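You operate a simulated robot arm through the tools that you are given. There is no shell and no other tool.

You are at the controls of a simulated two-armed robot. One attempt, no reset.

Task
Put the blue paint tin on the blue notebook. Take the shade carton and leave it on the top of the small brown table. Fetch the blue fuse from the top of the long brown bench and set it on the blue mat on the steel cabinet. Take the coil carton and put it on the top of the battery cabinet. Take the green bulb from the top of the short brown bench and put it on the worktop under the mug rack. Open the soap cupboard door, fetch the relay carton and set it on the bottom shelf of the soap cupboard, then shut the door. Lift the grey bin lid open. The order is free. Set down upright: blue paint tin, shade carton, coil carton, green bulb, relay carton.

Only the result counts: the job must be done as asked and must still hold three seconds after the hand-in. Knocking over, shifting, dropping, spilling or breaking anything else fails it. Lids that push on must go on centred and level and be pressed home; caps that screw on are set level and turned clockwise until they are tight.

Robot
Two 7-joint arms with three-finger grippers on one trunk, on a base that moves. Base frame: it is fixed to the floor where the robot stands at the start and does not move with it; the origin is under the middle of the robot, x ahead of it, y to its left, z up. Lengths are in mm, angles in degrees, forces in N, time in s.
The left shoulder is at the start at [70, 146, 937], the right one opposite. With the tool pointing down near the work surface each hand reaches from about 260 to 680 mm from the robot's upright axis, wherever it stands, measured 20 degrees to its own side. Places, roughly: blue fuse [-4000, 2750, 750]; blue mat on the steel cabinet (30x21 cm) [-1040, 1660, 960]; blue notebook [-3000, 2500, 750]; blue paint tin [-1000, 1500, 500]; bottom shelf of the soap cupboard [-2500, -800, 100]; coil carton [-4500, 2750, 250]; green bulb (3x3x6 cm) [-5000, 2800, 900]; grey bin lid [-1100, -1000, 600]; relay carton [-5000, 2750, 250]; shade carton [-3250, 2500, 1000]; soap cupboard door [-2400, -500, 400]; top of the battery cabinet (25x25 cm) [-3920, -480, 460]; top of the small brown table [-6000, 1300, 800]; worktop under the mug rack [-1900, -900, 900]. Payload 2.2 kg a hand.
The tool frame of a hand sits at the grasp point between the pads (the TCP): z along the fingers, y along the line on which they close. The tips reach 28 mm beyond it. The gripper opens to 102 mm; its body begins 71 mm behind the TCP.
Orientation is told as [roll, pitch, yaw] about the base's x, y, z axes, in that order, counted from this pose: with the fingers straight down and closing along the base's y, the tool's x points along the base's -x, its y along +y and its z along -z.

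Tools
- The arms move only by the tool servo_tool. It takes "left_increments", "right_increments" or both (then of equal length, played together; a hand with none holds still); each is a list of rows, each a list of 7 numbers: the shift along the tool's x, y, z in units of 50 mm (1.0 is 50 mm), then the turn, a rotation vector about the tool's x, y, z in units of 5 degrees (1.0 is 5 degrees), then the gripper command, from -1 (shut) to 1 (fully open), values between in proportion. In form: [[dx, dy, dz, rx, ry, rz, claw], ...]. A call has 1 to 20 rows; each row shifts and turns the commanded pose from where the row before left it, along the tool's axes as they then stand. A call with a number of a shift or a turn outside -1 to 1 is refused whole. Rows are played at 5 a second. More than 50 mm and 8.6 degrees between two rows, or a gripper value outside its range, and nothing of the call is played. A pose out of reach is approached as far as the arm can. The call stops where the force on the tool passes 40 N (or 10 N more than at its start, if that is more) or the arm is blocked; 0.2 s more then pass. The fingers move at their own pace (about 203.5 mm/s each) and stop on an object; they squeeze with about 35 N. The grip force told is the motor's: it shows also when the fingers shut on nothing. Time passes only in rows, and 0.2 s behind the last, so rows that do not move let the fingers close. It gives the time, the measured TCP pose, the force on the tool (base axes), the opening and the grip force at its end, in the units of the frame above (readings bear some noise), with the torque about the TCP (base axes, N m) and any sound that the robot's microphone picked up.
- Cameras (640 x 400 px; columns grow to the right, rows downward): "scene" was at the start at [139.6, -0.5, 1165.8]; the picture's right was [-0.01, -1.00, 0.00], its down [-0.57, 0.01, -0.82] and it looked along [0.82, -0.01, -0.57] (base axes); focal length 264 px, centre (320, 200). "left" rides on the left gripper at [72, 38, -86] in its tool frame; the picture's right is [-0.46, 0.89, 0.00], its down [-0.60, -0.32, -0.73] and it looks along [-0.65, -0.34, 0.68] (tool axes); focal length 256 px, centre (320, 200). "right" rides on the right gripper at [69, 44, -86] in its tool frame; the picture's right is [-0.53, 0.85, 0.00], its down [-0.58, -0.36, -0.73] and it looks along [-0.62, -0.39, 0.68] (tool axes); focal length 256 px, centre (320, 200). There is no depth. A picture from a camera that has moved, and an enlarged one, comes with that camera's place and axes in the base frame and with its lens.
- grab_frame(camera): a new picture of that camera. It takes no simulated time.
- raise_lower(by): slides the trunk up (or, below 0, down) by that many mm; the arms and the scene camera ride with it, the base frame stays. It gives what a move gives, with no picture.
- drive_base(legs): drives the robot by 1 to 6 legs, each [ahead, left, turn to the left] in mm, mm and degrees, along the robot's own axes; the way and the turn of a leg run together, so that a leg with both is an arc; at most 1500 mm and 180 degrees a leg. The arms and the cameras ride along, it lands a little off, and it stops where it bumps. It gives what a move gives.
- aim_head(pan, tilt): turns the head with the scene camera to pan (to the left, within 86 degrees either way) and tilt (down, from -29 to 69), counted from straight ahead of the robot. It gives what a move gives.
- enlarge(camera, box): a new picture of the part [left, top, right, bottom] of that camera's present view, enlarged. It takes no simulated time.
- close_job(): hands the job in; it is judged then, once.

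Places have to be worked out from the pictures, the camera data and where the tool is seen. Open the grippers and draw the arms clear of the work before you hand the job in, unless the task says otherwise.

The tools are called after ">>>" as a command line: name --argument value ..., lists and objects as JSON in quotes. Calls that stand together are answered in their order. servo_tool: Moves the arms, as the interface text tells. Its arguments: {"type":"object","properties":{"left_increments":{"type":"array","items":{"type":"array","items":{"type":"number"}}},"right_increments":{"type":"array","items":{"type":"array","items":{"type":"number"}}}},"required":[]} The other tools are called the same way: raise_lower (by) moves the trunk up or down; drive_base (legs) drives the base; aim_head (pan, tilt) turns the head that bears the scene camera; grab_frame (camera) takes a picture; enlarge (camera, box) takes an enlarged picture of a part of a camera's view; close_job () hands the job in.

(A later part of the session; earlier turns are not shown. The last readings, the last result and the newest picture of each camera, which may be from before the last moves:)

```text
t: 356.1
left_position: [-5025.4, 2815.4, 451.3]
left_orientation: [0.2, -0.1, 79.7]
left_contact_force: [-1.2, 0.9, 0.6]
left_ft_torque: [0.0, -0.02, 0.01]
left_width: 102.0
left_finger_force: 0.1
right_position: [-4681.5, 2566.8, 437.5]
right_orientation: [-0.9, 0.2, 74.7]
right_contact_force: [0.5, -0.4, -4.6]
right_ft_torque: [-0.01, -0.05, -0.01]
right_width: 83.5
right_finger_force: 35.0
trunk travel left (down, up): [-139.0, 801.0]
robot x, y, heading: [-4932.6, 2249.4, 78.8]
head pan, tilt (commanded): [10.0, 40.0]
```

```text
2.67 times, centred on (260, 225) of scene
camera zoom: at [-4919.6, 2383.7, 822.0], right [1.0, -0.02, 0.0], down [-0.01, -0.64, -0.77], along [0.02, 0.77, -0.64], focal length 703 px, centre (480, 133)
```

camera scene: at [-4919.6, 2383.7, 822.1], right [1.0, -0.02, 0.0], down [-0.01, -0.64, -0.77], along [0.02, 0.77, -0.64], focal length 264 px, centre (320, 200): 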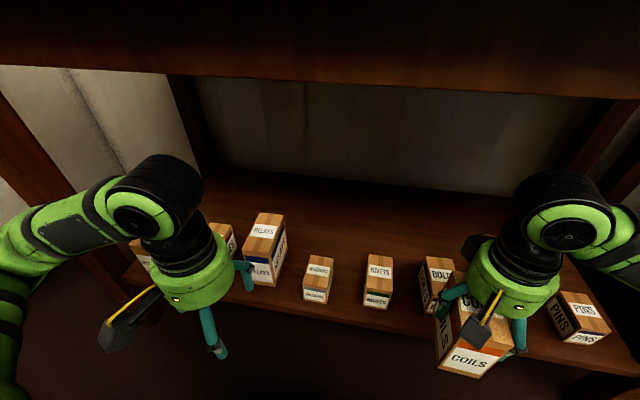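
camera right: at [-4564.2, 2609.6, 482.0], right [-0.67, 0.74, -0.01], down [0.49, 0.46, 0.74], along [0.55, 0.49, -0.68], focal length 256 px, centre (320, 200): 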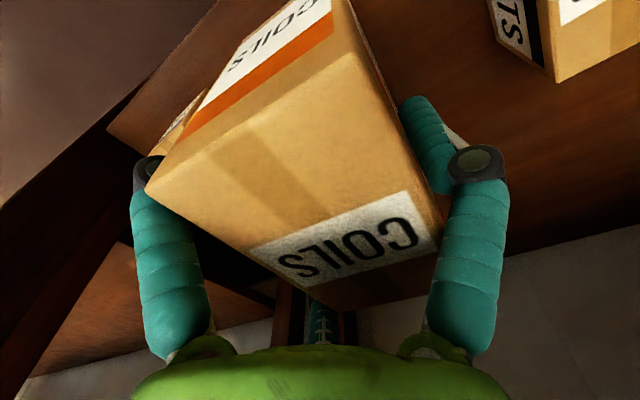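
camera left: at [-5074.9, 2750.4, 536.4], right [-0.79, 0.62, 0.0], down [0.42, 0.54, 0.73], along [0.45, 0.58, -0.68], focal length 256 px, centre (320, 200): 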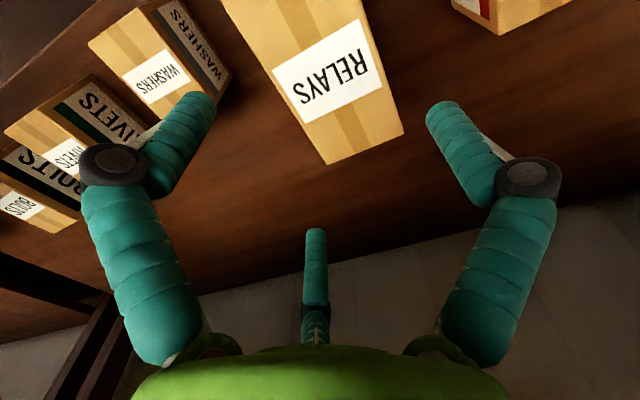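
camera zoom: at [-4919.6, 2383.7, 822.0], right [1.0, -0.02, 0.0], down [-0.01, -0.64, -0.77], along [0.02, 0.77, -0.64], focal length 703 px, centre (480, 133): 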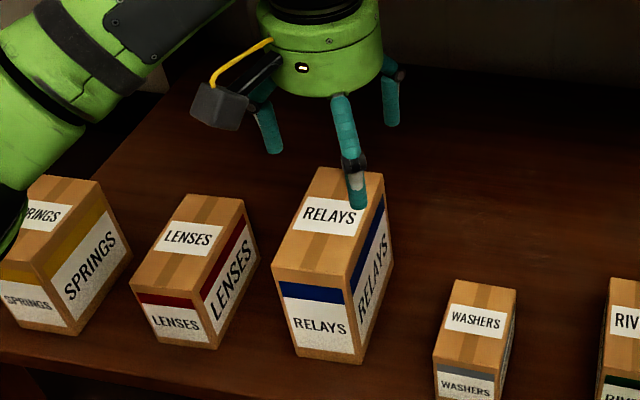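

Refined with both hand views: top z≈380, centre [-5039, 2800]. I move back 17 mm and descend so the tips pass the carton's top.

>>> servo_tool --left_increments '[[0.35, -0.03, 0, 0, 0, 0, 1], [0, 0, 0.5, 0, 0, 0, 1], [0, 0, 0.5, 0, 0, 0, 1]]'

>>> grab_frame --camera "left"

>>> enlarge --camera "scene" --box '[180, 150, 340, 300]'

```text
t: 356.9
left_position: [-5027.5, 2795.6, 400.7]
left_orientation: [0.1, -0.1, 79.8]
left_contact_force: [0.3, -0.5, 1.3]
left_ft_torque: [0.0, 0.0, 0.01]
left_width: 102.0
left_finger_force: 0.1
right_position: [-4681.5, 2566.6, 436.9]
right_orientation: [-0.9, 0.1, 74.7]
right_contact_force: [0.0, 0.9, -5.1]
right_ft_torque: [-0.01, -0.08, 0.02]
right_width: 83.7
right_finger_force: 35.0
trunk travel left (down, up): [-139.0, 801.0]
robot x, y, heading: [-4931.7, 2247.9, 78.8]
head pan, tilt (commanded): [10.0, 40.0]
```

```text
taken
camera left: at [-5076.8, 2732.0, 487.1], right [-0.79, 0.61, 0.0], down [0.42, 0.54, 0.73], along [0.45, 0.58, -0.68], focal length 256 px, centre (320, 200)
```

left: 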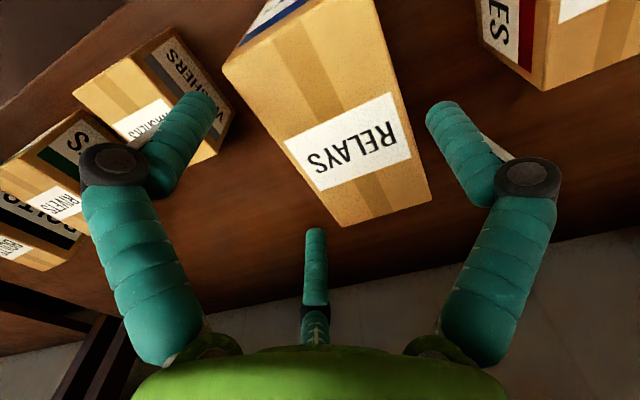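

```text
2.67 times, centred on (260, 225) of scene
camera zoom: at [-4919.7, 2383.7, 822.1], right [1.0, -0.02, 0.0], down [-0.01, -0.64, -0.77], along [0.02, 0.77, -0.64], focal length 703 px, centre (480, 133)
```

zoom: 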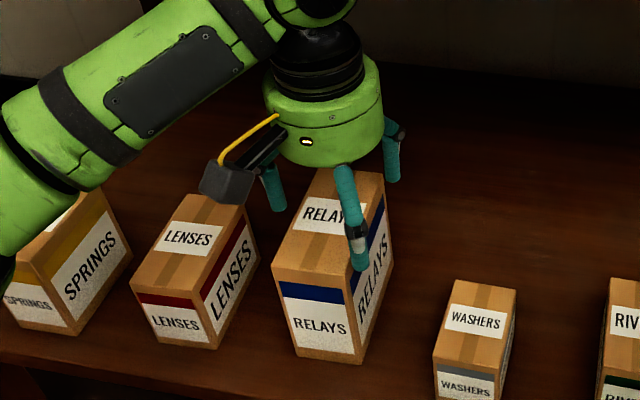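

>>> servo_tool --left_increments '[[0, 0, 0.4, 0, 0, 0, 1], [0, 0, 0.4, 0, 0, 0, 1], [0, 0, 0.44, 0, 0, 0, 1]]'

>>> grab_frame --camera "left"

```text
t: 357.7
left_position: [-5025.9, 2795.5, 339.3]
left_orientation: [0.0, -0.2, 79.8]
left_contact_force: [-0.4, -0.1, 0.8]
left_ft_torque: [-0.03, 0.0, 0.0]
left_width: 102.3
left_finger_force: 0.0
right_position: [-4682.3, 2567.2, 436.8]
right_orientation: [-1.0, 0.0, 74.8]
right_contact_force: [0.0, -0.5, -4.9]
right_ft_torque: [-0.01, -0.06, 0.0]
right_width: 83.5
right_finger_force: 34.7
trunk travel left (down, up): [-139.0, 801.0]
robot x, y, heading: [-4939.1, 2251.9, 78.9]
head pan, tilt (commanded): [10.0, 40.0]
```

```text
taken
camera left: at [-5076.8, 2731.8, 425.7], right [-0.79, 0.61, 0.0], down [0.42, 0.54, 0.73], along [0.45, 0.58, -0.68], focal length 256 px, centre (320, 200)
```

left: 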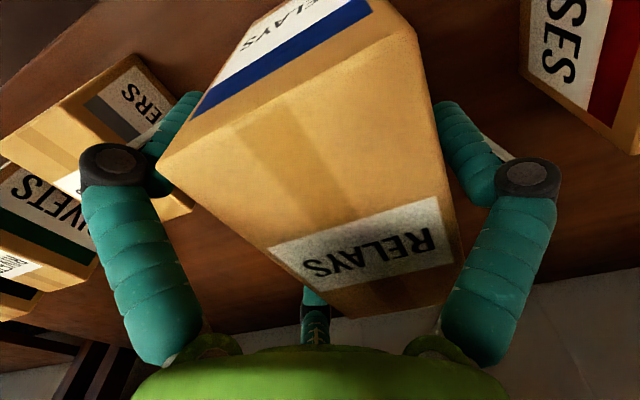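

The carton is between the fingers without contact. I close the left gripper and lift.

>>> servo_tool --left_increments '[[0, 0, 0, 0, 0, 0, 0.6], [0, 0, 0, 0, 0, 0, -1], [0, 0, 0, 0, 0, 0, -1]]'

>>> servo_tool --left_increments '[[0, 0, -0.2, 0, 0, 0, -1], [0, 0, -0.4, 0, 0, 0, -1], [0, 0, -0.4, 0, 0, 0, -1]]'

>>> grab_frame --camera "left"

```text
t: 358.5
left_position: [-5027.9, 2796.3, 340.6]
left_orientation: [0.2, -0.1, 79.8]
left_contact_force: [-4.1, 1.0, 4.3]
left_ft_torque: [0.15, 0.19, 0.06]
left_width: 86.2
left_finger_force: 35.1
right_position: [-4683.7, 2565.6, 437.0]
right_orientation: [-0.9, -0.1, 74.6]
right_contact_force: [-0.7, 0.4, -3.8]
right_ft_torque: [0.01, -0.06, -0.01]
right_width: 83.4
right_finger_force: 35.4
trunk travel left (down, up): [-139.0, 801.0]
robot x, y, heading: [-4935.5, 2247.8, 78.6]
head pan, tilt (commanded): [10.0, 40.0]
```

```text
t: 359.3
left_position: [-5028.2, 2794.7, 388.9]
left_orientation: [0.1, 0.0, 79.8]
left_contact_force: [0.1, -0.2, -5.9]
left_ft_torque: [-0.02, -0.1, 0.0]
left_width: 86.1
left_finger_force: 35.4
right_position: [-4682.2, 2567.4, 436.1]
right_orientation: [-1.0, 0.2, 74.7]
right_contact_force: [-0.8, 0.2, -5.2]
right_ft_torque: [0.0, -0.06, -0.03]
right_width: 83.4
right_finger_force: 35.5
trunk travel left (down, up): [-139.0, 801.0]
robot x, y, heading: [-4931.8, 2248.0, 78.7]
head pan, tilt (commanded): [10.0, 40.0]
```

```text
taken
camera left: at [-5077.5, 2732.4, 474.9], right [-0.79, 0.61, 0.0], down [0.42, 0.54, 0.73], along [0.45, 0.58, -0.68], focal length 256 px, centre (320, 200)
```

left: 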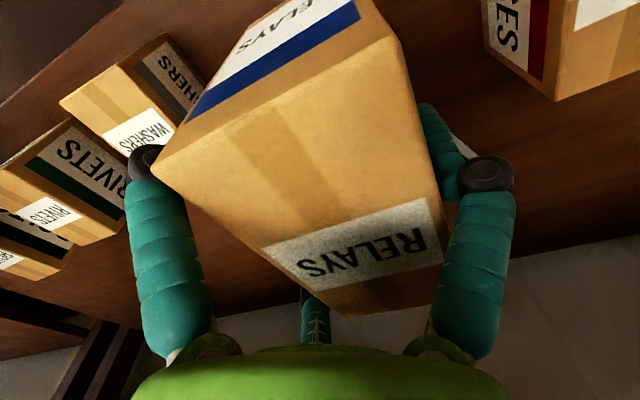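

The relay carton is held (≈6 N). I raise it more and draw it back, then reverse away from the bench.

>>> servo_tool --left_increments '[[0, 0, -0.6, 0, 0, 0, -1], [0, 0, -0.6, 0, 0, 0, -1], [0.9, 0, 0, 0, 0, 0, -1], [0.9, 0, 0, 0, 0, 0, -1], [0.9, 0, 0, 0, 0, 0, -1], [0.9, 0, 0, 0, 0, 0, -1]]'

>>> drive_base --legs '[[-450, 0, 0]]'

>>> raise_lower --by 300

>>> aim_head --pan 0 --tilt 40

>>> grab_frame --camera "scene"

```text
t: 360.7
left_position: [-5061.1, 2619.0, 448.3]
left_orientation: [0.1, 0.0, 79.8]
left_contact_force: [-0.5, 0.4, -5.3]
left_ft_torque: [-0.05, -0.06, -0.01]
left_width: 86.3
left_finger_force: 35.1
right_position: [-4682.6, 2567.8, 436.1]
right_orientation: [-1.0, 0.1, 74.6]
right_contact_force: [-0.2, -0.3, -4.9]
right_ft_torque: [0.01, -0.09, 0.0]
right_width: 83.6
right_finger_force: 34.8
trunk travel left (down, up): [-139.0, 801.0]
robot x, y, heading: [-4931.5, 2248.4, 78.5]
head pan, tilt (commanded): [10.0, 40.0]
```

```text
t: 363.4
left_position: [-5144.7, 2182.9, 449.5]
left_orientation: [0.2, -0.1, 79.6]
left_contact_force: [0.3, 0.3, -4.9]
left_ft_torque: [-0.02, -0.07, 0.02]
left_width: 86.2
left_finger_force: 35.3
right_position: [-4768.3, 2129.9, 436.9]
right_orientation: [-1.0, 0.1, 74.5]
right_contact_force: [0.2, -0.3, -3.5]
right_ft_torque: [0.05, -0.06, -0.02]
right_width: 83.6
right_finger_force: 35.1
trunk travel left (down, up): [-139.0, 801.0]
robot x, y, heading: [-5021.3, 1814.5, 78.5]
head pan, tilt (commanded): [10.0, 40.0]
```

```text
t: 366.4
left_position: [-5146.1, 2183.7, 749.4]
left_orientation: [0.1, 0.1, 79.6]
left_contact_force: [0.3, 0.5, -5.0]
left_ft_torque: [-0.02, -0.02, 0.0]
left_width: 86.0
left_finger_force: 34.9
right_position: [-4768.1, 2129.8, 736.8]
right_orientation: [-0.9, 0.1, 74.5]
right_contact_force: [0.6, -1.1, -4.9]
right_ft_torque: [0.01, -0.07, 0.0]
right_width: 83.5
right_finger_force: 34.9
trunk travel left (down, up): [-439.0, 501.0]
robot x, y, heading: [-5019.5, 1812.3, 78.7]
head pan, tilt (commanded): [10.0, 40.0]
```

```text
t: 367.2
left_position: [-5146.1, 2184.9, 750.0]
left_orientation: [0.1, 0.0, 79.6]
left_contact_force: [-0.2, 0.4, -5.5]
left_ft_torque: [-0.05, -0.04, 0.01]
left_width: 86.1
left_finger_force: 34.6
right_position: [-4769.1, 2129.6, 735.2]
right_orientation: [-1.0, 0.1, 74.5]
right_contact_force: [0.7, -0.2, -4.5]
right_ft_torque: [0.0, -0.06, 0.01]
right_width: 83.3
right_finger_force: 34.9
trunk travel left (down, up): [-439.0, 501.0]
robot x, y, heading: [-5018.1, 1812.8, 78.3]
head pan, tilt (commanded): [0.0, 40.0]
```

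```text
taken
camera scene: at [-4992.0, 1945.9, 1122.0], right [0.98, -0.2, 0.0], down [-0.13, -0.63, -0.77], along [0.15, 0.75, -0.64], focal length 264 px, centre (320, 200)
```

scene: 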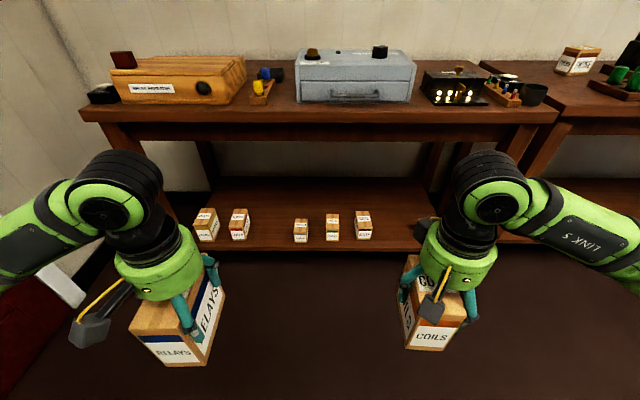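

Both cartons are held. I turn around and drive across the room toward the battery cabinet.

>>> drive_base --legs '[[0, 0, 90], [0, 0, 90.2], [500, 750, 0], [400, 750, 0]]'

>>> aim_head --pan 0 --tilt 30

>>> grab_frame --camera "scene"

```text
t: 383.7
left_position: [-3590.2, 272.6, 748.6]
left_orientation: [0.1, 0.0, -99.7]
left_contact_force: [0.1, -0.5, -4.7]
left_ft_torque: [0.05, 0.03, 0.02]
left_width: 86.3
left_finger_force: 34.9
right_position: [-3969.3, 321.5, 737.1]
right_orientation: [-1.0, 0.1, -104.8]
right_contact_force: [0.0, 0.4, -5.0]
right_ft_torque: [0.01, 0.05, -0.02]
right_width: 83.4
right_finger_force: 34.4
trunk travel left (down, up): [-439.0, 501.0]
robot x, y, heading: [-3724.5, 639.6, -100.7]
head pan, tilt (commanded): [0.0, 40.0]
```

```text
t: 384.4
left_position: [-3589.9, 272.1, 749.2]
left_orientation: [0.0, 0.1, -99.7]
left_contact_force: [0.4, 0.4, -4.5]
left_ft_torque: [0.05, 0.05, 0.01]
left_width: 86.3
left_finger_force: 34.6
right_position: [-3966.9, 322.2, 735.2]
right_orientation: [-1.0, 0.1, -104.7]
right_contact_force: [0.2, 0.2, -4.3]
right_ft_torque: [0.03, 0.06, -0.02]
right_width: 83.6
right_finger_force: 35.0
trunk travel left (down, up): [-439.0, 501.0]
robot x, y, heading: [-3723.9, 643.7, -101.0]
head pan, tilt (commanded): [0.0, 30.0]
```

```text
taken
camera scene: at [-3745.4, 503.9, 1137.3], right [-0.98, 0.19, 0.0], down [0.09, 0.49, -0.87], along [-0.16, -0.85, -0.5], focal length 264 px, centre (320, 200)
```

scene: 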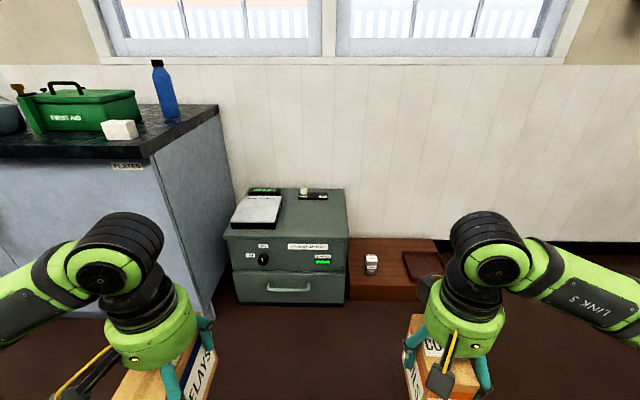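

>>> enlarge --camera "scene" --box '[200, 160, 460, 320]'

```text
2.46 times, centred on (330, 240) of scene
camera zoom: at [-3745.4, 503.9, 1137.3], right [-0.98, 0.19, 0.0], down [0.09, 0.49, -0.87], along [-0.16, -0.85, -0.5], focal length 649 px, centre (295, 102)
```

zoom: 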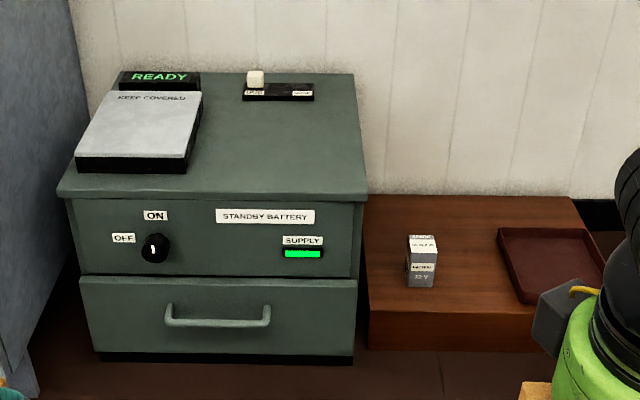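

The coil carton's target is the free area on the battery cabinet's top around [-3920, -480, 460]. I raise the left hand out of the way and drive in with the robot shifted to the right, so my left elbow stays clear of the kitchen counter's end.

>>> servo_tool --left_increments '[[0, 0, -0.75, 0, 0, 0, -1], [0, 0, -0.75, 0, 0, 0, -1], [0, 0, -0.75, 0, 0, 0, -1], [0, 0, -0.75, 0, 0, 0, -1]]'

>>> drive_base --legs '[[350, -110, 0]]'

>>> aim_head --pan 10 --tilt 40

>>> grab_frame --camera "scene"

```text
t: 385.4
left_position: [-3592.0, 273.0, 899.3]
left_orientation: [0.1, 0.1, -99.7]
left_contact_force: [0.4, -0.1, -4.7]
left_ft_torque: [0.04, 0.03, -0.02]
left_width: 86.5
left_finger_force: 34.9
right_position: [-3968.5, 321.9, 735.9]
right_orientation: [-0.8, 0.1, -104.8]
right_contact_force: [-0.3, 0.4, -4.2]
right_ft_torque: [0.0, 0.04, -0.01]
right_width: 83.3
right_finger_force: 35.0
trunk travel left (down, up): [-439.0, 501.0]
robot x, y, heading: [-3716.2, 642.8, -101.0]
head pan, tilt (commanded): [0.0, 30.0]
```

```text
t: 387.7
left_position: [-3764.5, -50.3, 899.9]
left_orientation: [0.1, 0.1, -99.8]
left_contact_force: [0.1, -0.7, -4.9]
left_ft_torque: [0.02, 0.05, 0.01]
left_width: 86.1
left_finger_force: 35.0
right_position: [-4142.0, 0.9, 736.3]
right_orientation: [-1.0, 0.1, -104.9]
right_contact_force: [-0.5, -0.3, -4.2]
right_ft_torque: [0.01, 0.03, 0.03]
right_width: 83.4
right_finger_force: 35.0
trunk travel left (down, up): [-439.0, 501.0]
robot x, y, heading: [-3891.6, 320.0, -100.8]
head pan, tilt (commanded): [0.0, 30.0]
```

```text
t: 388.4
left_position: [-3764.5, -50.0, 900.2]
left_orientation: [0.1, 0.0, -99.8]
left_contact_force: [-0.3, -0.2, -5.3]
left_ft_torque: [0.01, 0.03, -0.01]
left_width: 86.0
left_finger_force: 34.2
right_position: [-4141.2, 0.0, 736.6]
right_orientation: [-0.9, 0.2, -104.9]
right_contact_force: [-0.9, -0.5, -5.3]
right_ft_torque: [-0.01, 0.06, -0.01]
right_width: 83.6
right_finger_force: 35.3
trunk travel left (down, up): [-439.0, 501.0]
robot x, y, heading: [-3891.9, 319.2, -100.9]
head pan, tilt (commanded): [10.0, 40.0]
```

```text
taken
camera scene: at [-3902.6, 186.6, 1122.0], right [-1.0, 0.01, 0.0], down [0.01, 0.64, -0.77], along [-0.01, -0.77, -0.64], focal length 264 px, centre (320, 200)
```

scene: 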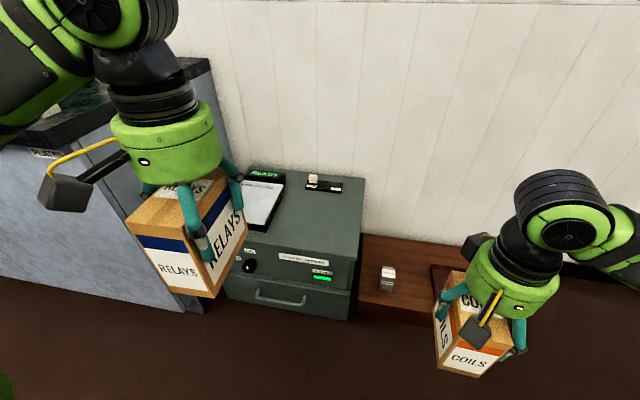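

>>> drive_base --legs '[[280, -8, 0]]'

>>> aim_head --pan 10 --tilt 55

>>> grab_frame --camera "scene"

```text
t: 390.4
left_position: [-3823.5, -323.5, 899.7]
left_orientation: [0.1, 0.1, -99.9]
left_contact_force: [-0.1, -0.2, -5.8]
left_ft_torque: [0.04, 0.06, 0.01]
left_width: 86.3
left_finger_force: 34.9
right_position: [-4200.8, -273.3, 736.7]
right_orientation: [-1.0, 0.0, -104.8]
right_contact_force: [0.6, -0.7, -4.9]
right_ft_torque: [0.02, 0.07, 0.0]
right_width: 83.5
right_finger_force: 34.4
trunk travel left (down, up): [-439.0, 501.0]
robot x, y, heading: [-3952.4, 47.5, -100.7]
head pan, tilt (commanded): [10.0, 40.0]
```

```text
t: 391.2
left_position: [-3824.1, -322.5, 899.9]
left_orientation: [0.1, 0.1, -99.8]
left_contact_force: [0.4, 0.0, -4.7]
left_ft_torque: [0.04, 0.06, -0.01]
left_width: 86.5
left_finger_force: 35.3
right_position: [-4201.4, -273.4, 735.1]
right_orientation: [-1.1, 0.1, -104.8]
right_contact_force: [0.3, 0.3, -5.2]
right_ft_torque: [-0.04, 0.05, -0.03]
right_width: 83.4
right_finger_force: 35.1
trunk travel left (down, up): [-439.0, 501.0]
robot x, y, heading: [-3953.1, 45.7, -100.7]
head pan, tilt (commanded): [10.0, 55.0]
```

```text
taken
camera scene: at [-3962.2, -73.7, 1101.4], right [-1.0, 0.01, 0.0], down [0.01, 0.82, -0.57], along [-0.01, -0.57, -0.82], focal length 264 px, centre (320, 200)
```

scene: 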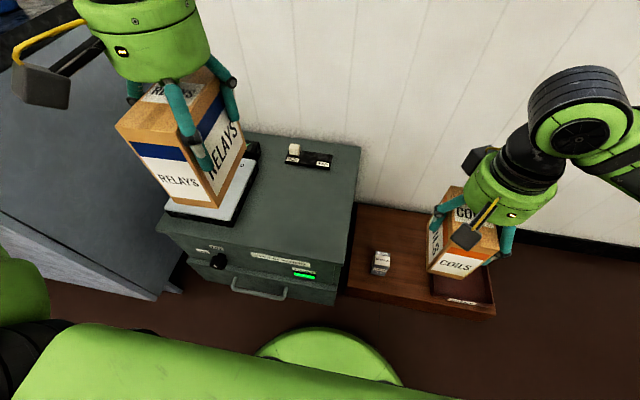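

The free area on the cabinet top is clear. I lower the coil carton to a safe height and move it over the target.

>>> servo_tool --right_increments '[[0, 0, 0.9, 0, 0, 0, -1], [0, 0, 0.9, 0, 0, 0, -1], [0, 0, 0.9, 0, 0, 0, -1], [-0.367, 0.894, 0, 0, 0, 0, -1], [-0.367, 0.894, 0, 0, 0, 0, -1], [-0.367, 0.894, 0, 0, 0, 0, -1], [-0.367, 0.894, 0, 0, 0, 0, -1], [-0.367, 0.894, 0, 0, 0, 0, -1], [-0.367, 0.894, 0, 0, 0, 0, -1], [-0.367, 0.894, 0, 0, 0, 0, -1]]'

>>> grab_frame --camera "scene"

>>> grab_frame --camera "right"

```text
t: 393.4
left_position: [-3821.4, -322.9, 900.0]
left_orientation: [0.0, 0.0, -99.7]
left_contact_force: [0.7, 0.0, -4.5]
left_ft_torque: [0.02, 0.09, -0.01]
left_width: 86.1
left_finger_force: 35.6
right_position: [-3933.8, -476.2, 596.4]
right_orientation: [-1.1, 0.0, -104.7]
right_contact_force: [-0.4, -1.1, -5.0]
right_ft_torque: [0.03, 0.05, 0.0]
right_width: 83.4
right_finger_force: 34.7
trunk travel left (down, up): [-439.0, 501.0]
robot x, y, heading: [-3947.5, 45.1, -100.9]
head pan, tilt (commanded): [10.0, 55.0]
```

```text
taken
camera scene: at [-3960.0, -74.0, 1101.3], right [-1.0, 0.01, 0.0], down [0.01, 0.82, -0.57], along [-0.01, -0.57, -0.82], focal length 264 px, centre (320, 200)
```

scene: 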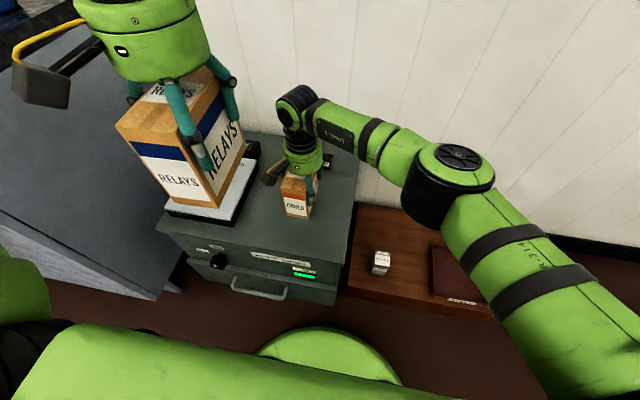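

```text
taken
camera right: at [-3870.5, -421.3, 681.7], right [0.68, -0.73, -0.02], down [-0.49, -0.47, 0.74], along [-0.55, -0.49, -0.68], focal length 256 px, centre (320, 200)
```

right: 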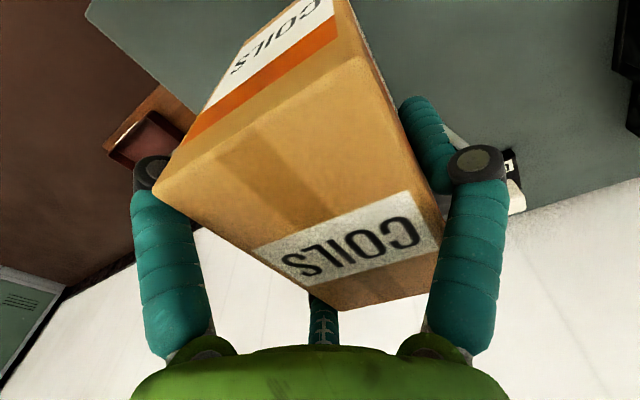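

The carton hangs over the free area. I lower 45 mm and then continue in small steps to contact.

>>> servo_tool --right_increments '[[0, 0, 0.45, 0, 0, 0, -1], [0, 0, 0.45, 0, 0, 0, -1]]'

>>> servo_tool --right_increments '[[0, 0, 0.1, 0, 0, 0, -1], [0, 0, 0.08, 0, 0, 0, -1]]'

>>> servo_tool --right_increments '[[0, 0, 0.06, 0, 0, 0, -1]]'

```text
t: 394.0
left_position: [-3822.8, -322.7, 899.4]
left_orientation: [0.1, 0.1, -99.7]
left_contact_force: [0.2, 0.5, -5.6]
left_ft_torque: [0.05, 0.05, 0.0]
left_width: 86.2
left_finger_force: 34.7
right_position: [-3935.3, -477.3, 550.8]
right_orientation: [-1.0, 0.1, -104.8]
right_contact_force: [0.0, -0.1, -4.8]
right_ft_torque: [0.01, 0.08, -0.02]
right_width: 83.5
right_finger_force: 34.6
trunk travel left (down, up): [-439.0, 501.0]
robot x, y, heading: [-3953.7, 47.0, -100.8]
head pan, tilt (commanded): [10.0, 55.0]
```

```text
t: 394.6
left_position: [-3822.6, -323.6, 899.7]
left_orientation: [0.1, 0.1, -99.8]
left_contact_force: [0.7, 0.0, -4.9]
left_ft_torque: [0.02, 0.06, 0.01]
left_width: 86.2
left_finger_force: 35.5
right_position: [-3935.6, -476.0, 541.2]
right_orientation: [-0.9, 0.1, -104.8]
right_contact_force: [1.0, -0.2, -5.2]
right_ft_torque: [0.0, 0.1, 0.0]
right_width: 83.6
right_finger_force: 35.1
trunk travel left (down, up): [-439.0, 501.0]
robot x, y, heading: [-3955.3, 46.7, -100.7]
head pan, tilt (commanded): [10.0, 55.0]
```

```text
t: 395.0
left_position: [-3823.7, -321.6, 900.5]
left_orientation: [0.1, 0.0, -99.8]
left_contact_force: [0.2, 0.9, -5.5]
left_ft_torque: [0.07, 0.06, -0.03]
left_width: 86.3
left_finger_force: 34.8
right_position: [-3935.0, -475.7, 540.3]
right_orientation: [-1.0, 0.1, -104.9]
right_contact_force: [0.5, 0.1, -1.7]
right_ft_torque: [-0.12, 0.01, -0.03]
right_width: 83.6
right_finger_force: 35.4
trunk travel left (down, up): [-439.0, 501.0]
robot x, y, heading: [-3950.8, 43.0, -100.8]
head pan, tilt (commanded): [10.0, 55.0]
```

Contact is starting (vertical force from -5 to -1.7 N). I go 3 mm more, then open and rise.

>>> servo_tool --right_increments '[[0, 0, 0.05, 0, 0, 0, -1]]'

>>> servo_tool --right_increments '[[0, 0, -0.02, 0, 0, 0, 0.8], [0, 0, 0, 0, 0, 0, 1], [0, 0, 0, 0, 0, 0, 1], [0, 0, -0.4, 0, 0, 0, 1], [0, 0, -0.8, 0, 0, 0, 1], [0, 0, -0.8, 0, 0, 0, 1]]'

>>> grab_frame --camera "right"

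>>> enlarge --camera "scene" --box '[200, 80, 400, 280]'

```text
t: 395.4
left_position: [-3823.9, -320.5, 900.8]
left_orientation: [0.1, -0.1, -99.8]
left_contact_force: [0.0, 0.8, -4.9]
left_ft_torque: [0.03, 0.07, 0.0]
left_width: 86.1
left_finger_force: 34.9
right_position: [-3935.2, -475.0, 538.6]
right_orientation: [-0.8, 0.0, -104.8]
right_contact_force: [-3.5, 2.7, 12.7]
right_ft_torque: [-0.16, -0.38, 0.06]
right_width: 83.6
right_finger_force: 34.9
trunk travel left (down, up): [-439.0, 501.0]
robot x, y, heading: [-3952.9, 49.3, -100.9]
head pan, tilt (commanded): [10.0, 55.0]
```

```text
t: 396.8
left_position: [-3823.7, -323.2, 900.8]
left_orientation: [0.1, 0.0, -99.9]
left_contact_force: [-0.5, 0.3, -5.0]
left_ft_torque: [0.05, 0.06, -0.03]
left_width: 86.0
left_finger_force: 34.8
right_position: [-3932.8, -476.9, 637.7]
right_orientation: [-0.9, 0.0, -104.8]
right_contact_force: [-0.6, -0.2, 0.2]
right_ft_torque: [-0.01, 0.01, 0.0]
right_width: 101.7
right_finger_force: 0.1
trunk travel left (down, up): [-439.0, 501.0]
robot x, y, heading: [-3953.4, 51.4, -100.3]
head pan, tilt (commanded): [10.0, 55.0]
```

```text
taken
camera right: at [-3870.6, -421.7, 723.1], right [0.68, -0.73, -0.01], down [-0.49, -0.47, 0.74], along [-0.55, -0.49, -0.68], focal length 256 px, centre (320, 200)
```

right: 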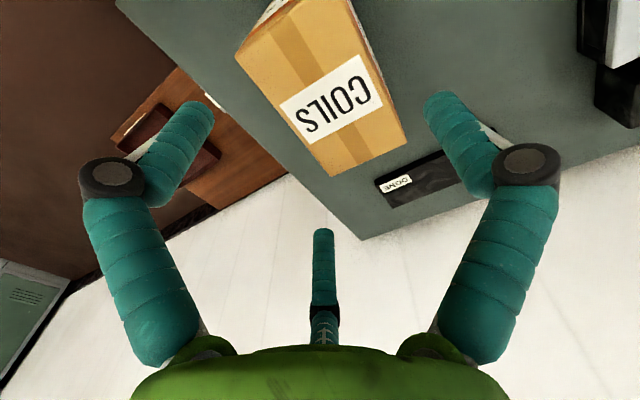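

```text
2.00 times, centred on (300, 180) of scene
camera zoom: at [-3961.9, -72.9, 1101.4], right [-1.0, 0.01, 0.0], down [0.01, 0.82, -0.57], along [-0.01, -0.57, -0.82], focal length 527 px, centre (360, 240)
```

zoom: 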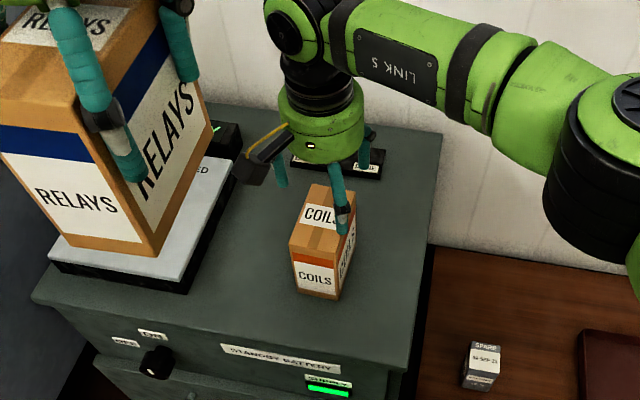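

The coil carton stands upright on the battery cabinet. I raise and withdraw the right hand, back away and drive along to the soap cupboard.

>>> servo_tool --right_increments '[[0, 0, -0.8, 0, 0, 0, 1], [0, 0, -0.8, 0, 0, 0, 1], [0.367, -0.894, 0, 0, 0, 0, 1], [0.367, -0.894, 0, 0, 0, 0, 1], [0.367, -0.894, 0, 0, 0, 0, 1], [0.367, -0.894, 0, 0, 0, 0, 1], [0.367, -0.894, 0, 0, 0, 0, 1]]'

>>> drive_base --legs '[[-520, 0, 0], [0, 1350, 0]]'

>>> aim_head --pan 0 --tilt 35

>>> grab_frame --camera "scene"

```text
t: 398.4
left_position: [-3825.2, -322.3, 900.8]
left_orientation: [0.2, 0.0, -99.8]
left_contact_force: [-0.7, 0.3, -4.3]
left_ft_torque: [0.02, 0.08, -0.04]
left_width: 86.5
left_finger_force: 34.8
right_position: [-4125.7, -330.3, 721.9]
right_orientation: [-0.9, 0.0, -104.8]
right_contact_force: [-0.9, 0.7, -0.8]
right_ft_torque: [-0.01, 0.01, -0.02]
right_width: 101.7
right_finger_force: 0.0
trunk travel left (down, up): [-439.0, 501.0]
robot x, y, heading: [-3954.2, 49.0, -100.8]
head pan, tilt (commanded): [10.0, 55.0]
```

```text
t: 407.7
left_position: [-2416.2, -67.8, 900.2]
left_orientation: [0.1, 0.0, -100.2]
left_contact_force: [0.8, -0.7, -5.1]
left_ft_torque: [0.06, 0.04, 0.0]
left_width: 86.1
left_finger_force: 34.9
right_position: [-2717.6, -73.3, 721.0]
right_orientation: [-1.0, 0.1, -105.3]
right_contact_force: [0.4, 0.3, 0.1]
right_ft_torque: [-0.03, -0.03, -0.03]
right_width: 102.0
right_finger_force: 0.1
trunk travel left (down, up): [-439.0, 501.0]
robot x, y, heading: [-2545.5, 303.8, -101.0]
head pan, tilt (commanded): [10.0, 55.0]
```

```text
t: 408.5
left_position: [-2416.1, -67.3, 900.0]
left_orientation: [0.1, 0.0, -100.3]
left_contact_force: [-0.7, -0.2, -5.2]
left_ft_torque: [0.01, 0.07, 0.03]
left_width: 86.0
left_finger_force: 35.0
right_position: [-2717.5, -73.0, 721.5]
right_orientation: [-0.9, 0.1, -105.3]
right_contact_force: [0.6, -0.4, -0.9]
right_ft_torque: [-0.01, 0.0, 0.0]
right_width: 102.1
right_finger_force: 0.1
trunk travel left (down, up): [-439.0, 501.0]
robot x, y, heading: [-2542.1, 302.9, -100.9]
head pan, tilt (commanded): [0.0, 35.0]
```

```text
taken
camera scene: at [-2568.1, 168.4, 1129.5], right [-0.98, 0.19, 0.0], down [0.11, 0.56, -0.82], along [-0.16, -0.8, -0.57], focal length 264 px, centre (320, 200)
```

scene: 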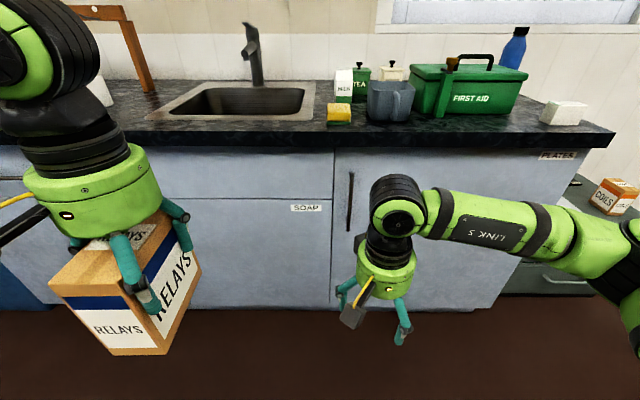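

The SOAP-labelled door is under the sink. I move the robot left to view the whole door and its handle.

>>> drive_base --legs '[[0, 400, 0]]'

>>> aim_head --pan -15 --tilt 38

>>> grab_frame --camera "scene"

```text
t: 411.0
left_position: [-2024.7, -145.8, 900.1]
left_orientation: [0.2, 0.0, -100.4]
left_contact_force: [-0.2, -0.4, -4.0]
left_ft_torque: [0.04, 0.09, -0.01]
left_width: 86.4
left_finger_force: 34.5
right_position: [-2325.3, -149.7, 721.5]
right_orientation: [-1.0, 0.2, -105.5]
right_contact_force: [1.1, 0.5, 0.2]
right_ft_torque: [0.03, 0.03, 0.01]
right_width: 102.2
right_finger_force: 0.1
trunk travel left (down, up): [-439.0, 501.0]
robot x, y, heading: [-2150.0, 225.1, -101.3]
head pan, tilt (commanded): [0.0, 35.0]
```

```text
t: 411.8
left_position: [-2024.8, -146.4, 899.9]
left_orientation: [0.0, 0.0, -100.4]
left_contact_force: [0.2, -0.9, -5.2]
left_ft_torque: [0.03, 0.08, -0.01]
left_width: 86.4
left_finger_force: 34.9
right_position: [-2326.4, -151.1, 722.2]
right_orientation: [-1.1, 0.1, -105.4]
right_contact_force: [-1.0, 0.2, 0.0]
right_ft_torque: [0.0, 0.03, -0.01]
right_width: 102.0
right_finger_force: 0.1
trunk travel left (down, up): [-439.0, 501.0]
robot x, y, heading: [-2150.6, 227.3, -101.2]
head pan, tilt (commanded): [-15.0, 38.0]
```

```text
taken
camera scene: at [-2197.6, 99.3, 1125.0], right [-0.9, 0.44, 0.0], down [0.27, 0.55, -0.79], along [-0.35, -0.71, -0.62], focal length 264 px, centre (320, 200)
```

scene: 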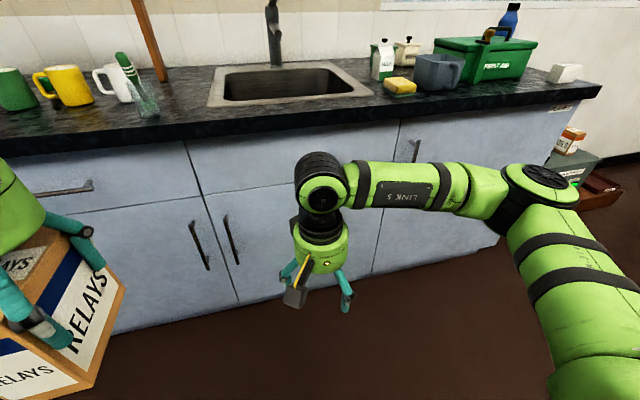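

The SOAP door is about 590 mm wide: its handle is a vertical bar near [-2202, -554], z≈380–605, and the hinge is at the right edge near [-2745, -477]. I drive to a spot left of the door, outside its swing, to take the handle with the right hand.

>>> drive_base --legs '[[176, 252, 0]]'

>>> aim_head --pan -35 --tilt 38

>>> grab_frame --camera "scene"

```text
t: 413.9
left_position: [-1810.7, -367.9, 899.5]
left_orientation: [0.1, 0.0, -100.4]
left_contact_force: [0.2, -0.9, -4.4]
left_ft_torque: [0.06, 0.04, 0.02]
left_width: 86.2
left_finger_force: 34.8
right_position: [-2112.6, -373.6, 721.3]
right_orientation: [-1.1, 0.1, -105.4]
right_contact_force: [0.2, -0.2, 0.6]
right_ft_torque: [0.02, -0.02, 0.01]
right_width: 101.8
right_finger_force: 0.1
trunk travel left (down, up): [-439.0, 501.0]
robot x, y, heading: [-1935.1, -0.1, -101.6]
head pan, tilt (commanded): [-15.0, 38.0]
```

```text
t: 414.7
left_position: [-1811.3, -367.9, 900.2]
left_orientation: [0.2, 0.0, -100.4]
left_contact_force: [0.0, -0.4, -5.6]
left_ft_torque: [0.02, 0.06, 0.0]
left_width: 86.1
left_finger_force: 34.8
right_position: [-2111.9, -372.7, 721.1]
right_orientation: [-1.0, 0.1, -105.3]
right_contact_force: [-0.2, 0.1, 0.2]
right_ft_torque: [-0.06, 0.0, -0.02]
right_width: 102.1
right_finger_force: 0.0
trunk travel left (down, up): [-439.0, 501.0]
robot x, y, heading: [-1935.1, 6.2, -101.3]
head pan, tilt (commanded): [-35.0, 38.0]
```

```text
taken
camera scene: at [-2007.7, -104.8, 1125.0], right [-0.69, 0.72, 0.0], down [0.45, 0.43, -0.79], along [-0.57, -0.54, -0.62], focal length 264 px, centre (320, 200)
```

scene: 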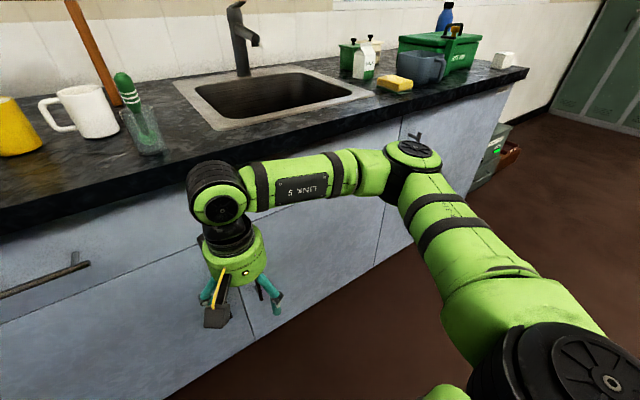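

I lower the right hand in front of the handle, align it, and then tilt it so the fingers point forward.

>>> servo_tool --right_increments '[[-0.3425, -0.24, 0.805, 0, 0, 0, 1], [-0.3425, -0.24, 0.805, 0, 0, 0, 1], [-0.3425, -0.24, 0.805, 0, 0, 0, 1], [-0.3425, -0.24, 0.805, 0, 0, 0, 1], [0, 0, 0, 0, 0, -0.8, 1]]'

>>> servo_tool --right_increments '[[0, 0, 0, 0, -1, 0, 1], [0, 0, 0, 0, -1, 0, 1], [0, 0, 0, 0, -1, 0, 1], [0, 0, 0, 0, -1, 0, 1], [0, 0, 0, 0, -1, 0, 1], [0, 0, 0, 0, -1, 0, 1]]'

>>> grab_frame --camera "scene"

>>> grab_frame --camera "right"

```text
t: 415.9
left_position: [-1811.8, -367.6, 899.1]
left_orientation: [0.1, 0.0, -100.4]
left_contact_force: [1.4, 0.6, -4.5]
left_ft_torque: [0.02, 0.05, -0.02]
left_width: 86.5
left_finger_force: 34.7
right_position: [-2178.3, -424.8, 560.5]
right_orientation: [-1.0, 0.0, -101.5]
right_contact_force: [0.0, 0.6, 0.2]
right_ft_torque: [0.03, -0.02, 0.03]
right_width: 102.1
right_finger_force: 0.0
trunk travel left (down, up): [-439.0, 501.0]
robot x, y, heading: [-1936.8, 2.6, -101.4]
head pan, tilt (commanded): [-35.0, 38.0]
```

```text
t: 417.3
left_position: [-1811.7, -368.1, 900.8]
left_orientation: [0.1, 0.0, -100.4]
left_contact_force: [-0.2, -1.0, -5.7]
left_ft_torque: [0.06, 0.05, 0.03]
left_width: 86.2
left_finger_force: 34.5
right_position: [-2179.8, -424.0, 561.8]
right_orientation: [-1.1, -29.8, -100.9]
right_contact_force: [0.1, -0.8, 0.9]
right_ft_torque: [0.02, -0.02, 0.02]
right_width: 101.9
right_finger_force: 0.1
trunk travel left (down, up): [-439.0, 501.0]
robot x, y, heading: [-1938.3, 2.7, -101.7]
head pan, tilt (commanded): [-35.0, 38.0]
```

```text
taken
camera scene: at [-2007.9, -104.6, 1125.1], right [-0.69, 0.72, 0.0], down [0.45, 0.43, -0.79], along [-0.57, -0.54, -0.62], focal length 264 px, centre (320, 200)
```

scene: 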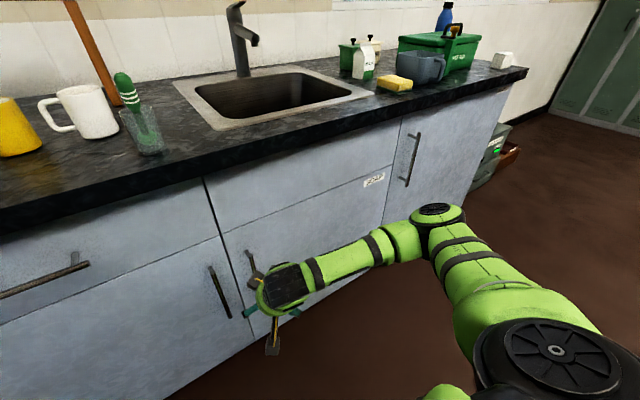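

```text
taken
camera right: at [-2114.8, -332.7, 601.0], right [0.74, -0.62, 0.25], down [-0.37, -0.06, 0.93], along [-0.56, -0.78, -0.28], focal length 256 px, centre (320, 200)
```

right: 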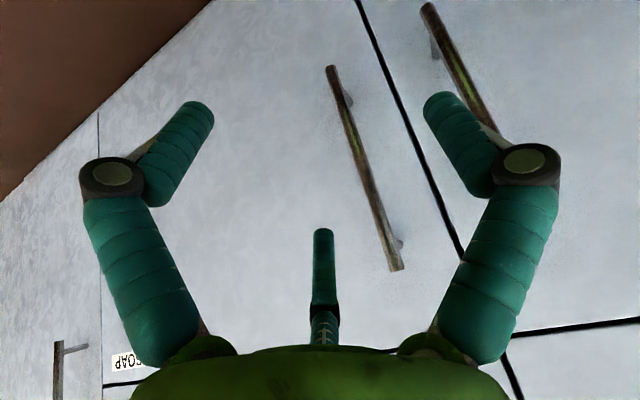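

The hand camera sees the bar clearly (roughly x≈-2205, y≈-540, z 390–610). I continue tilting to about 75°.

>>> servo_tool --right_increments '[[0, 0, 0, 0, -1, 0, 1], [0, 0, 0, 0, -1, 0, 1], [0, 0, 0, 0, -1, 0, 1], [0, 0, 0, 0, -1, 0, 1], [0, 0, 0, 0, -1, 0, 1]]'

>>> servo_tool --right_increments '[[0, 0, 0, 0, -1, 0, 1], [0, 0, 0, 0, -1, 0, 1], [0, 0, 0, 0, -1, 0, 1], [0, 0, 0, 0, -1, 0, 1]]'

>>> grab_frame --camera "right"

>>> grab_frame --camera "scene"

```text
t: 418.5
left_position: [-1811.3, -368.1, 900.6]
left_orientation: [0.2, 0.0, -100.4]
left_contact_force: [-0.1, 0.3, -4.9]
left_ft_torque: [0.07, 0.07, -0.03]
left_width: 86.1
left_finger_force: 34.9
right_position: [-2170.7, -424.8, 560.5]
right_orientation: [-0.6, -41.1, -100.6]
right_contact_force: [-0.2, -0.1, -0.4]
right_ft_torque: [0.0, 0.0, 0.04]
right_width: 101.8
right_finger_force: 0.0
right hand out of reach, approached as far as the arm can: row 3, 4, 5
trunk travel left (down, up): [-439.0, 501.0]
robot x, y, heading: [-1935.4, 1.1, -101.4]
head pan, tilt (commanded): [-35.0, 38.0]
```

```text
t: 419.5
left_position: [-1812.2, -368.9, 899.1]
left_orientation: [0.1, 0.0, -100.3]
left_contact_force: [-0.3, -0.3, -5.3]
left_ft_torque: [0.05, 0.08, 0.01]
left_width: 86.2
left_finger_force: 34.6
right_position: [-2170.5, -424.6, 563.1]
right_orientation: [-0.5, -41.3, -100.6]
right_contact_force: [0.0, 0.4, -0.5]
right_ft_torque: [0.02, -0.02, 0.0]
right_width: 101.9
right_finger_force: 0.0
right hand out of reach, approached as far as the arm can: row 1, 2, 3, 4
trunk travel left (down, up): [-439.0, 501.0]
robot x, y, heading: [-1936.7, 3.7, -101.3]
head pan, tilt (commanded): [-35.0, 38.0]
```

```text
taken
camera right: at [-2106.3, -326.3, 580.7], right [0.76, -0.55, 0.35], down [-0.34, 0.11, 0.93], along [-0.56, -0.82, -0.1], focal length 256 px, centre (320, 200)
```

right: 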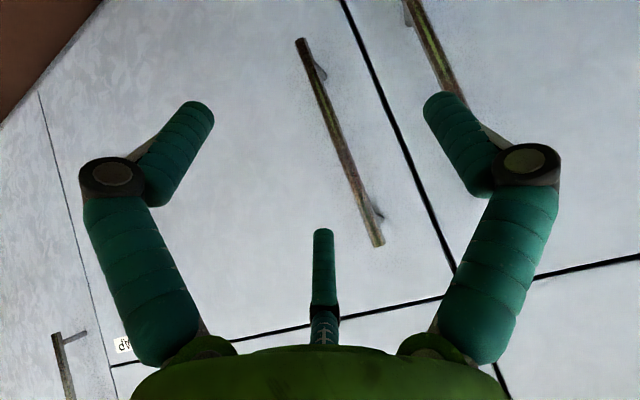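

```text
taken
camera scene: at [-2007.8, -104.8, 1125.0], right [-0.69, 0.72, 0.0], down [0.45, 0.43, -0.79], along [-0.57, -0.54, -0.62], focal length 264 px, centre (320, 200)
```

scene: 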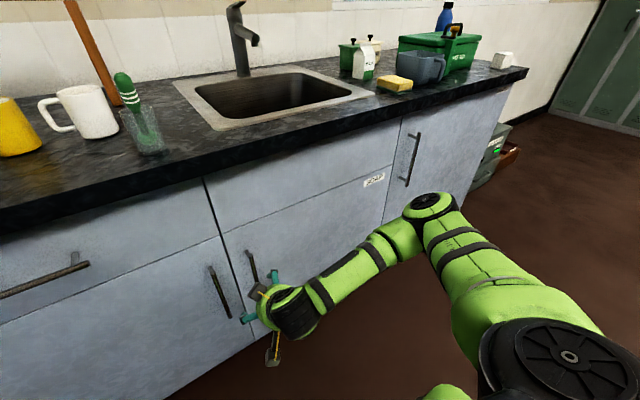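

The wrist reaches its limit at 41° tilt with the shoulder this high. I raise both hands relative to the body and lower the trunk 250 mm so the forearm is more level, keeping the relay carton high.

>>> servo_tool --left_increments '[[0, 0, -0.6, 0, 0, 0, -1], [0, 0, -0.6, 0, 0, 0, -1], [0, 0, -0.6, 0, 0, 0, -1], [0, 0, -0.6, 0, 0, 0, -1], [0, 0, -0.6, 0, 0, 0, -1]]' --right_increments '[[-0.65, 0, -0.75, 0, 0, 0, 1], [-0.65, 0, -0.75, 0, 0, 0, 1], [-0.65, 0, -0.75, 0, 0, 0, 1], [-0.65, 0, -0.75, 0, 0, 0, 1], [-0.65, 0, -0.75, 0, 0, 0, 1]]'

>>> raise_lower --by -250

>>> servo_tool --right_increments '[[0, 0, 0, 0, -1, 0, 1], [0, 0, 0, 0, -1, 0, 1], [0, 0, 0, 0, -1, 0, 1], [0, 0, 0, 0, -1, 0, 1]]'

>>> grab_frame --camera "scene"

```text
t: 420.7
left_position: [-1812.5, -366.6, 1051.2]
left_orientation: [0.2, -0.2, -100.6]
left_contact_force: [-0.8, 0.3, -5.1]
left_ft_torque: [0.05, 0.1, 0.01]
left_width: 86.1
left_finger_force: 35.0
right_position: [-2169.1, -421.8, 810.3]
right_orientation: [-0.5, -41.3, -100.5]
right_contact_force: [-0.3, 0.2, -0.6]
right_ft_torque: [-0.01, 0.0, 0.0]
right_width: 102.4
right_finger_force: 0.0
trunk travel left (down, up): [-439.0, 501.0]
robot x, y, heading: [-1934.8, 4.2, -101.4]
head pan, tilt (commanded): [-35.0, 38.0]
```

```text
t: 423.3
left_position: [-1812.1, -368.1, 799.6]
left_orientation: [0.1, 0.0, -100.3]
left_contact_force: [-0.3, -0.2, -5.6]
left_ft_torque: [0.0, 0.09, 0.0]
left_width: 86.2
left_finger_force: 35.0
right_position: [-2169.8, -423.5, 559.8]
right_orientation: [-0.5, -41.2, -100.4]
right_contact_force: [-0.5, -0.3, -0.1]
right_ft_torque: [-0.02, 0.0, -0.02]
right_width: 102.1
right_finger_force: 0.1
trunk travel left (down, up): [-189.0, 751.0]
robot x, y, heading: [-1934.7, 3.0, -101.3]
head pan, tilt (commanded): [-35.0, 38.0]
```

```text
t: 424.3
left_position: [-1811.9, -367.5, 800.2]
left_orientation: [0.1, -0.1, -100.4]
left_contact_force: [0.0, -0.8, -6.4]
left_ft_torque: [0.07, 0.04, 0.02]
left_width: 86.2
left_finger_force: 34.9
right_position: [-2167.0, -440.2, 560.8]
right_orientation: [-0.7, -61.2, -100.2]
right_contact_force: [0.1, -0.2, -0.5]
right_ft_torque: [-0.02, 0.03, 0.01]
right_width: 102.3
right_finger_force: 0.0
right hand out of reach, approached as far as the arm can: row 3, 4
trunk travel left (down, up): [-189.0, 751.0]
robot x, y, heading: [-1937.6, 7.4, -101.1]
head pan, tilt (commanded): [-35.0, 38.0]
```

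```text
taken
camera scene: at [-2007.8, -104.7, 875.0], right [-0.69, 0.72, 0.0], down [0.45, 0.43, -0.79], along [-0.57, -0.54, -0.62], focal length 264 px, centre (320, 200)
```

scene: 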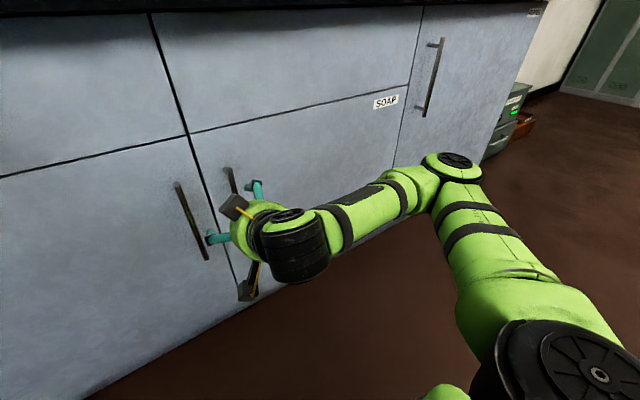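

Tilt is now 61°, which is enough. I look with the hand camera to locate the bar precisely.

>>> grab_frame --camera "right"

>>> enlarge --camera "scene" --box '[150, 130, 330, 310]'

```text
taken
camera right: at [-2102.5, -341.6, 541.3], right [0.78, -0.41, 0.46], down [-0.28, 0.42, 0.86], along [-0.55, -0.81, 0.21], focal length 256 px, centre (320, 200)
```

right: 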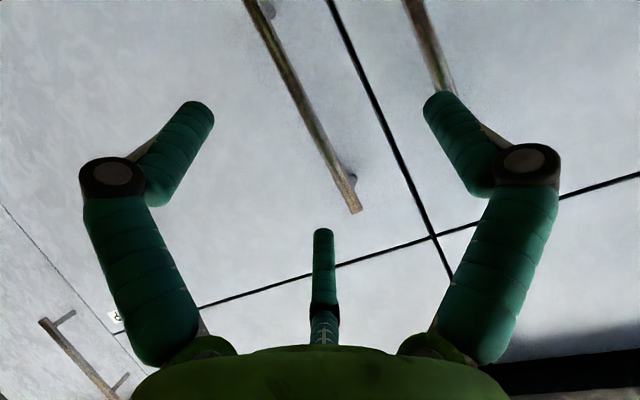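

```text
2.22 times, centred on (240, 220) of scene
camera zoom: at [-2007.8, -104.7, 875.0], right [-0.69, 0.72, 0.0], down [0.45, 0.43, -0.79], along [-0.57, -0.54, -0.62], focal length 586 px, centre (498, 156)
```

zoom: 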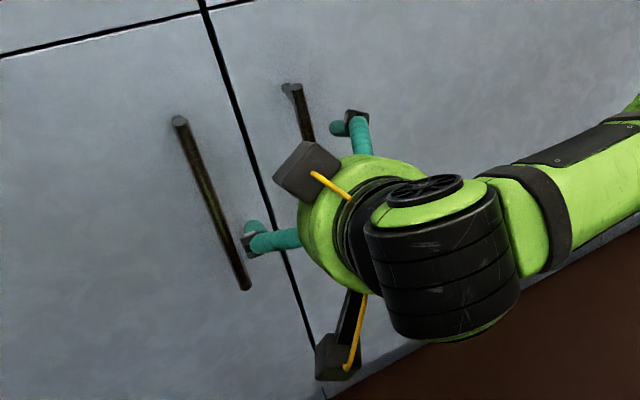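

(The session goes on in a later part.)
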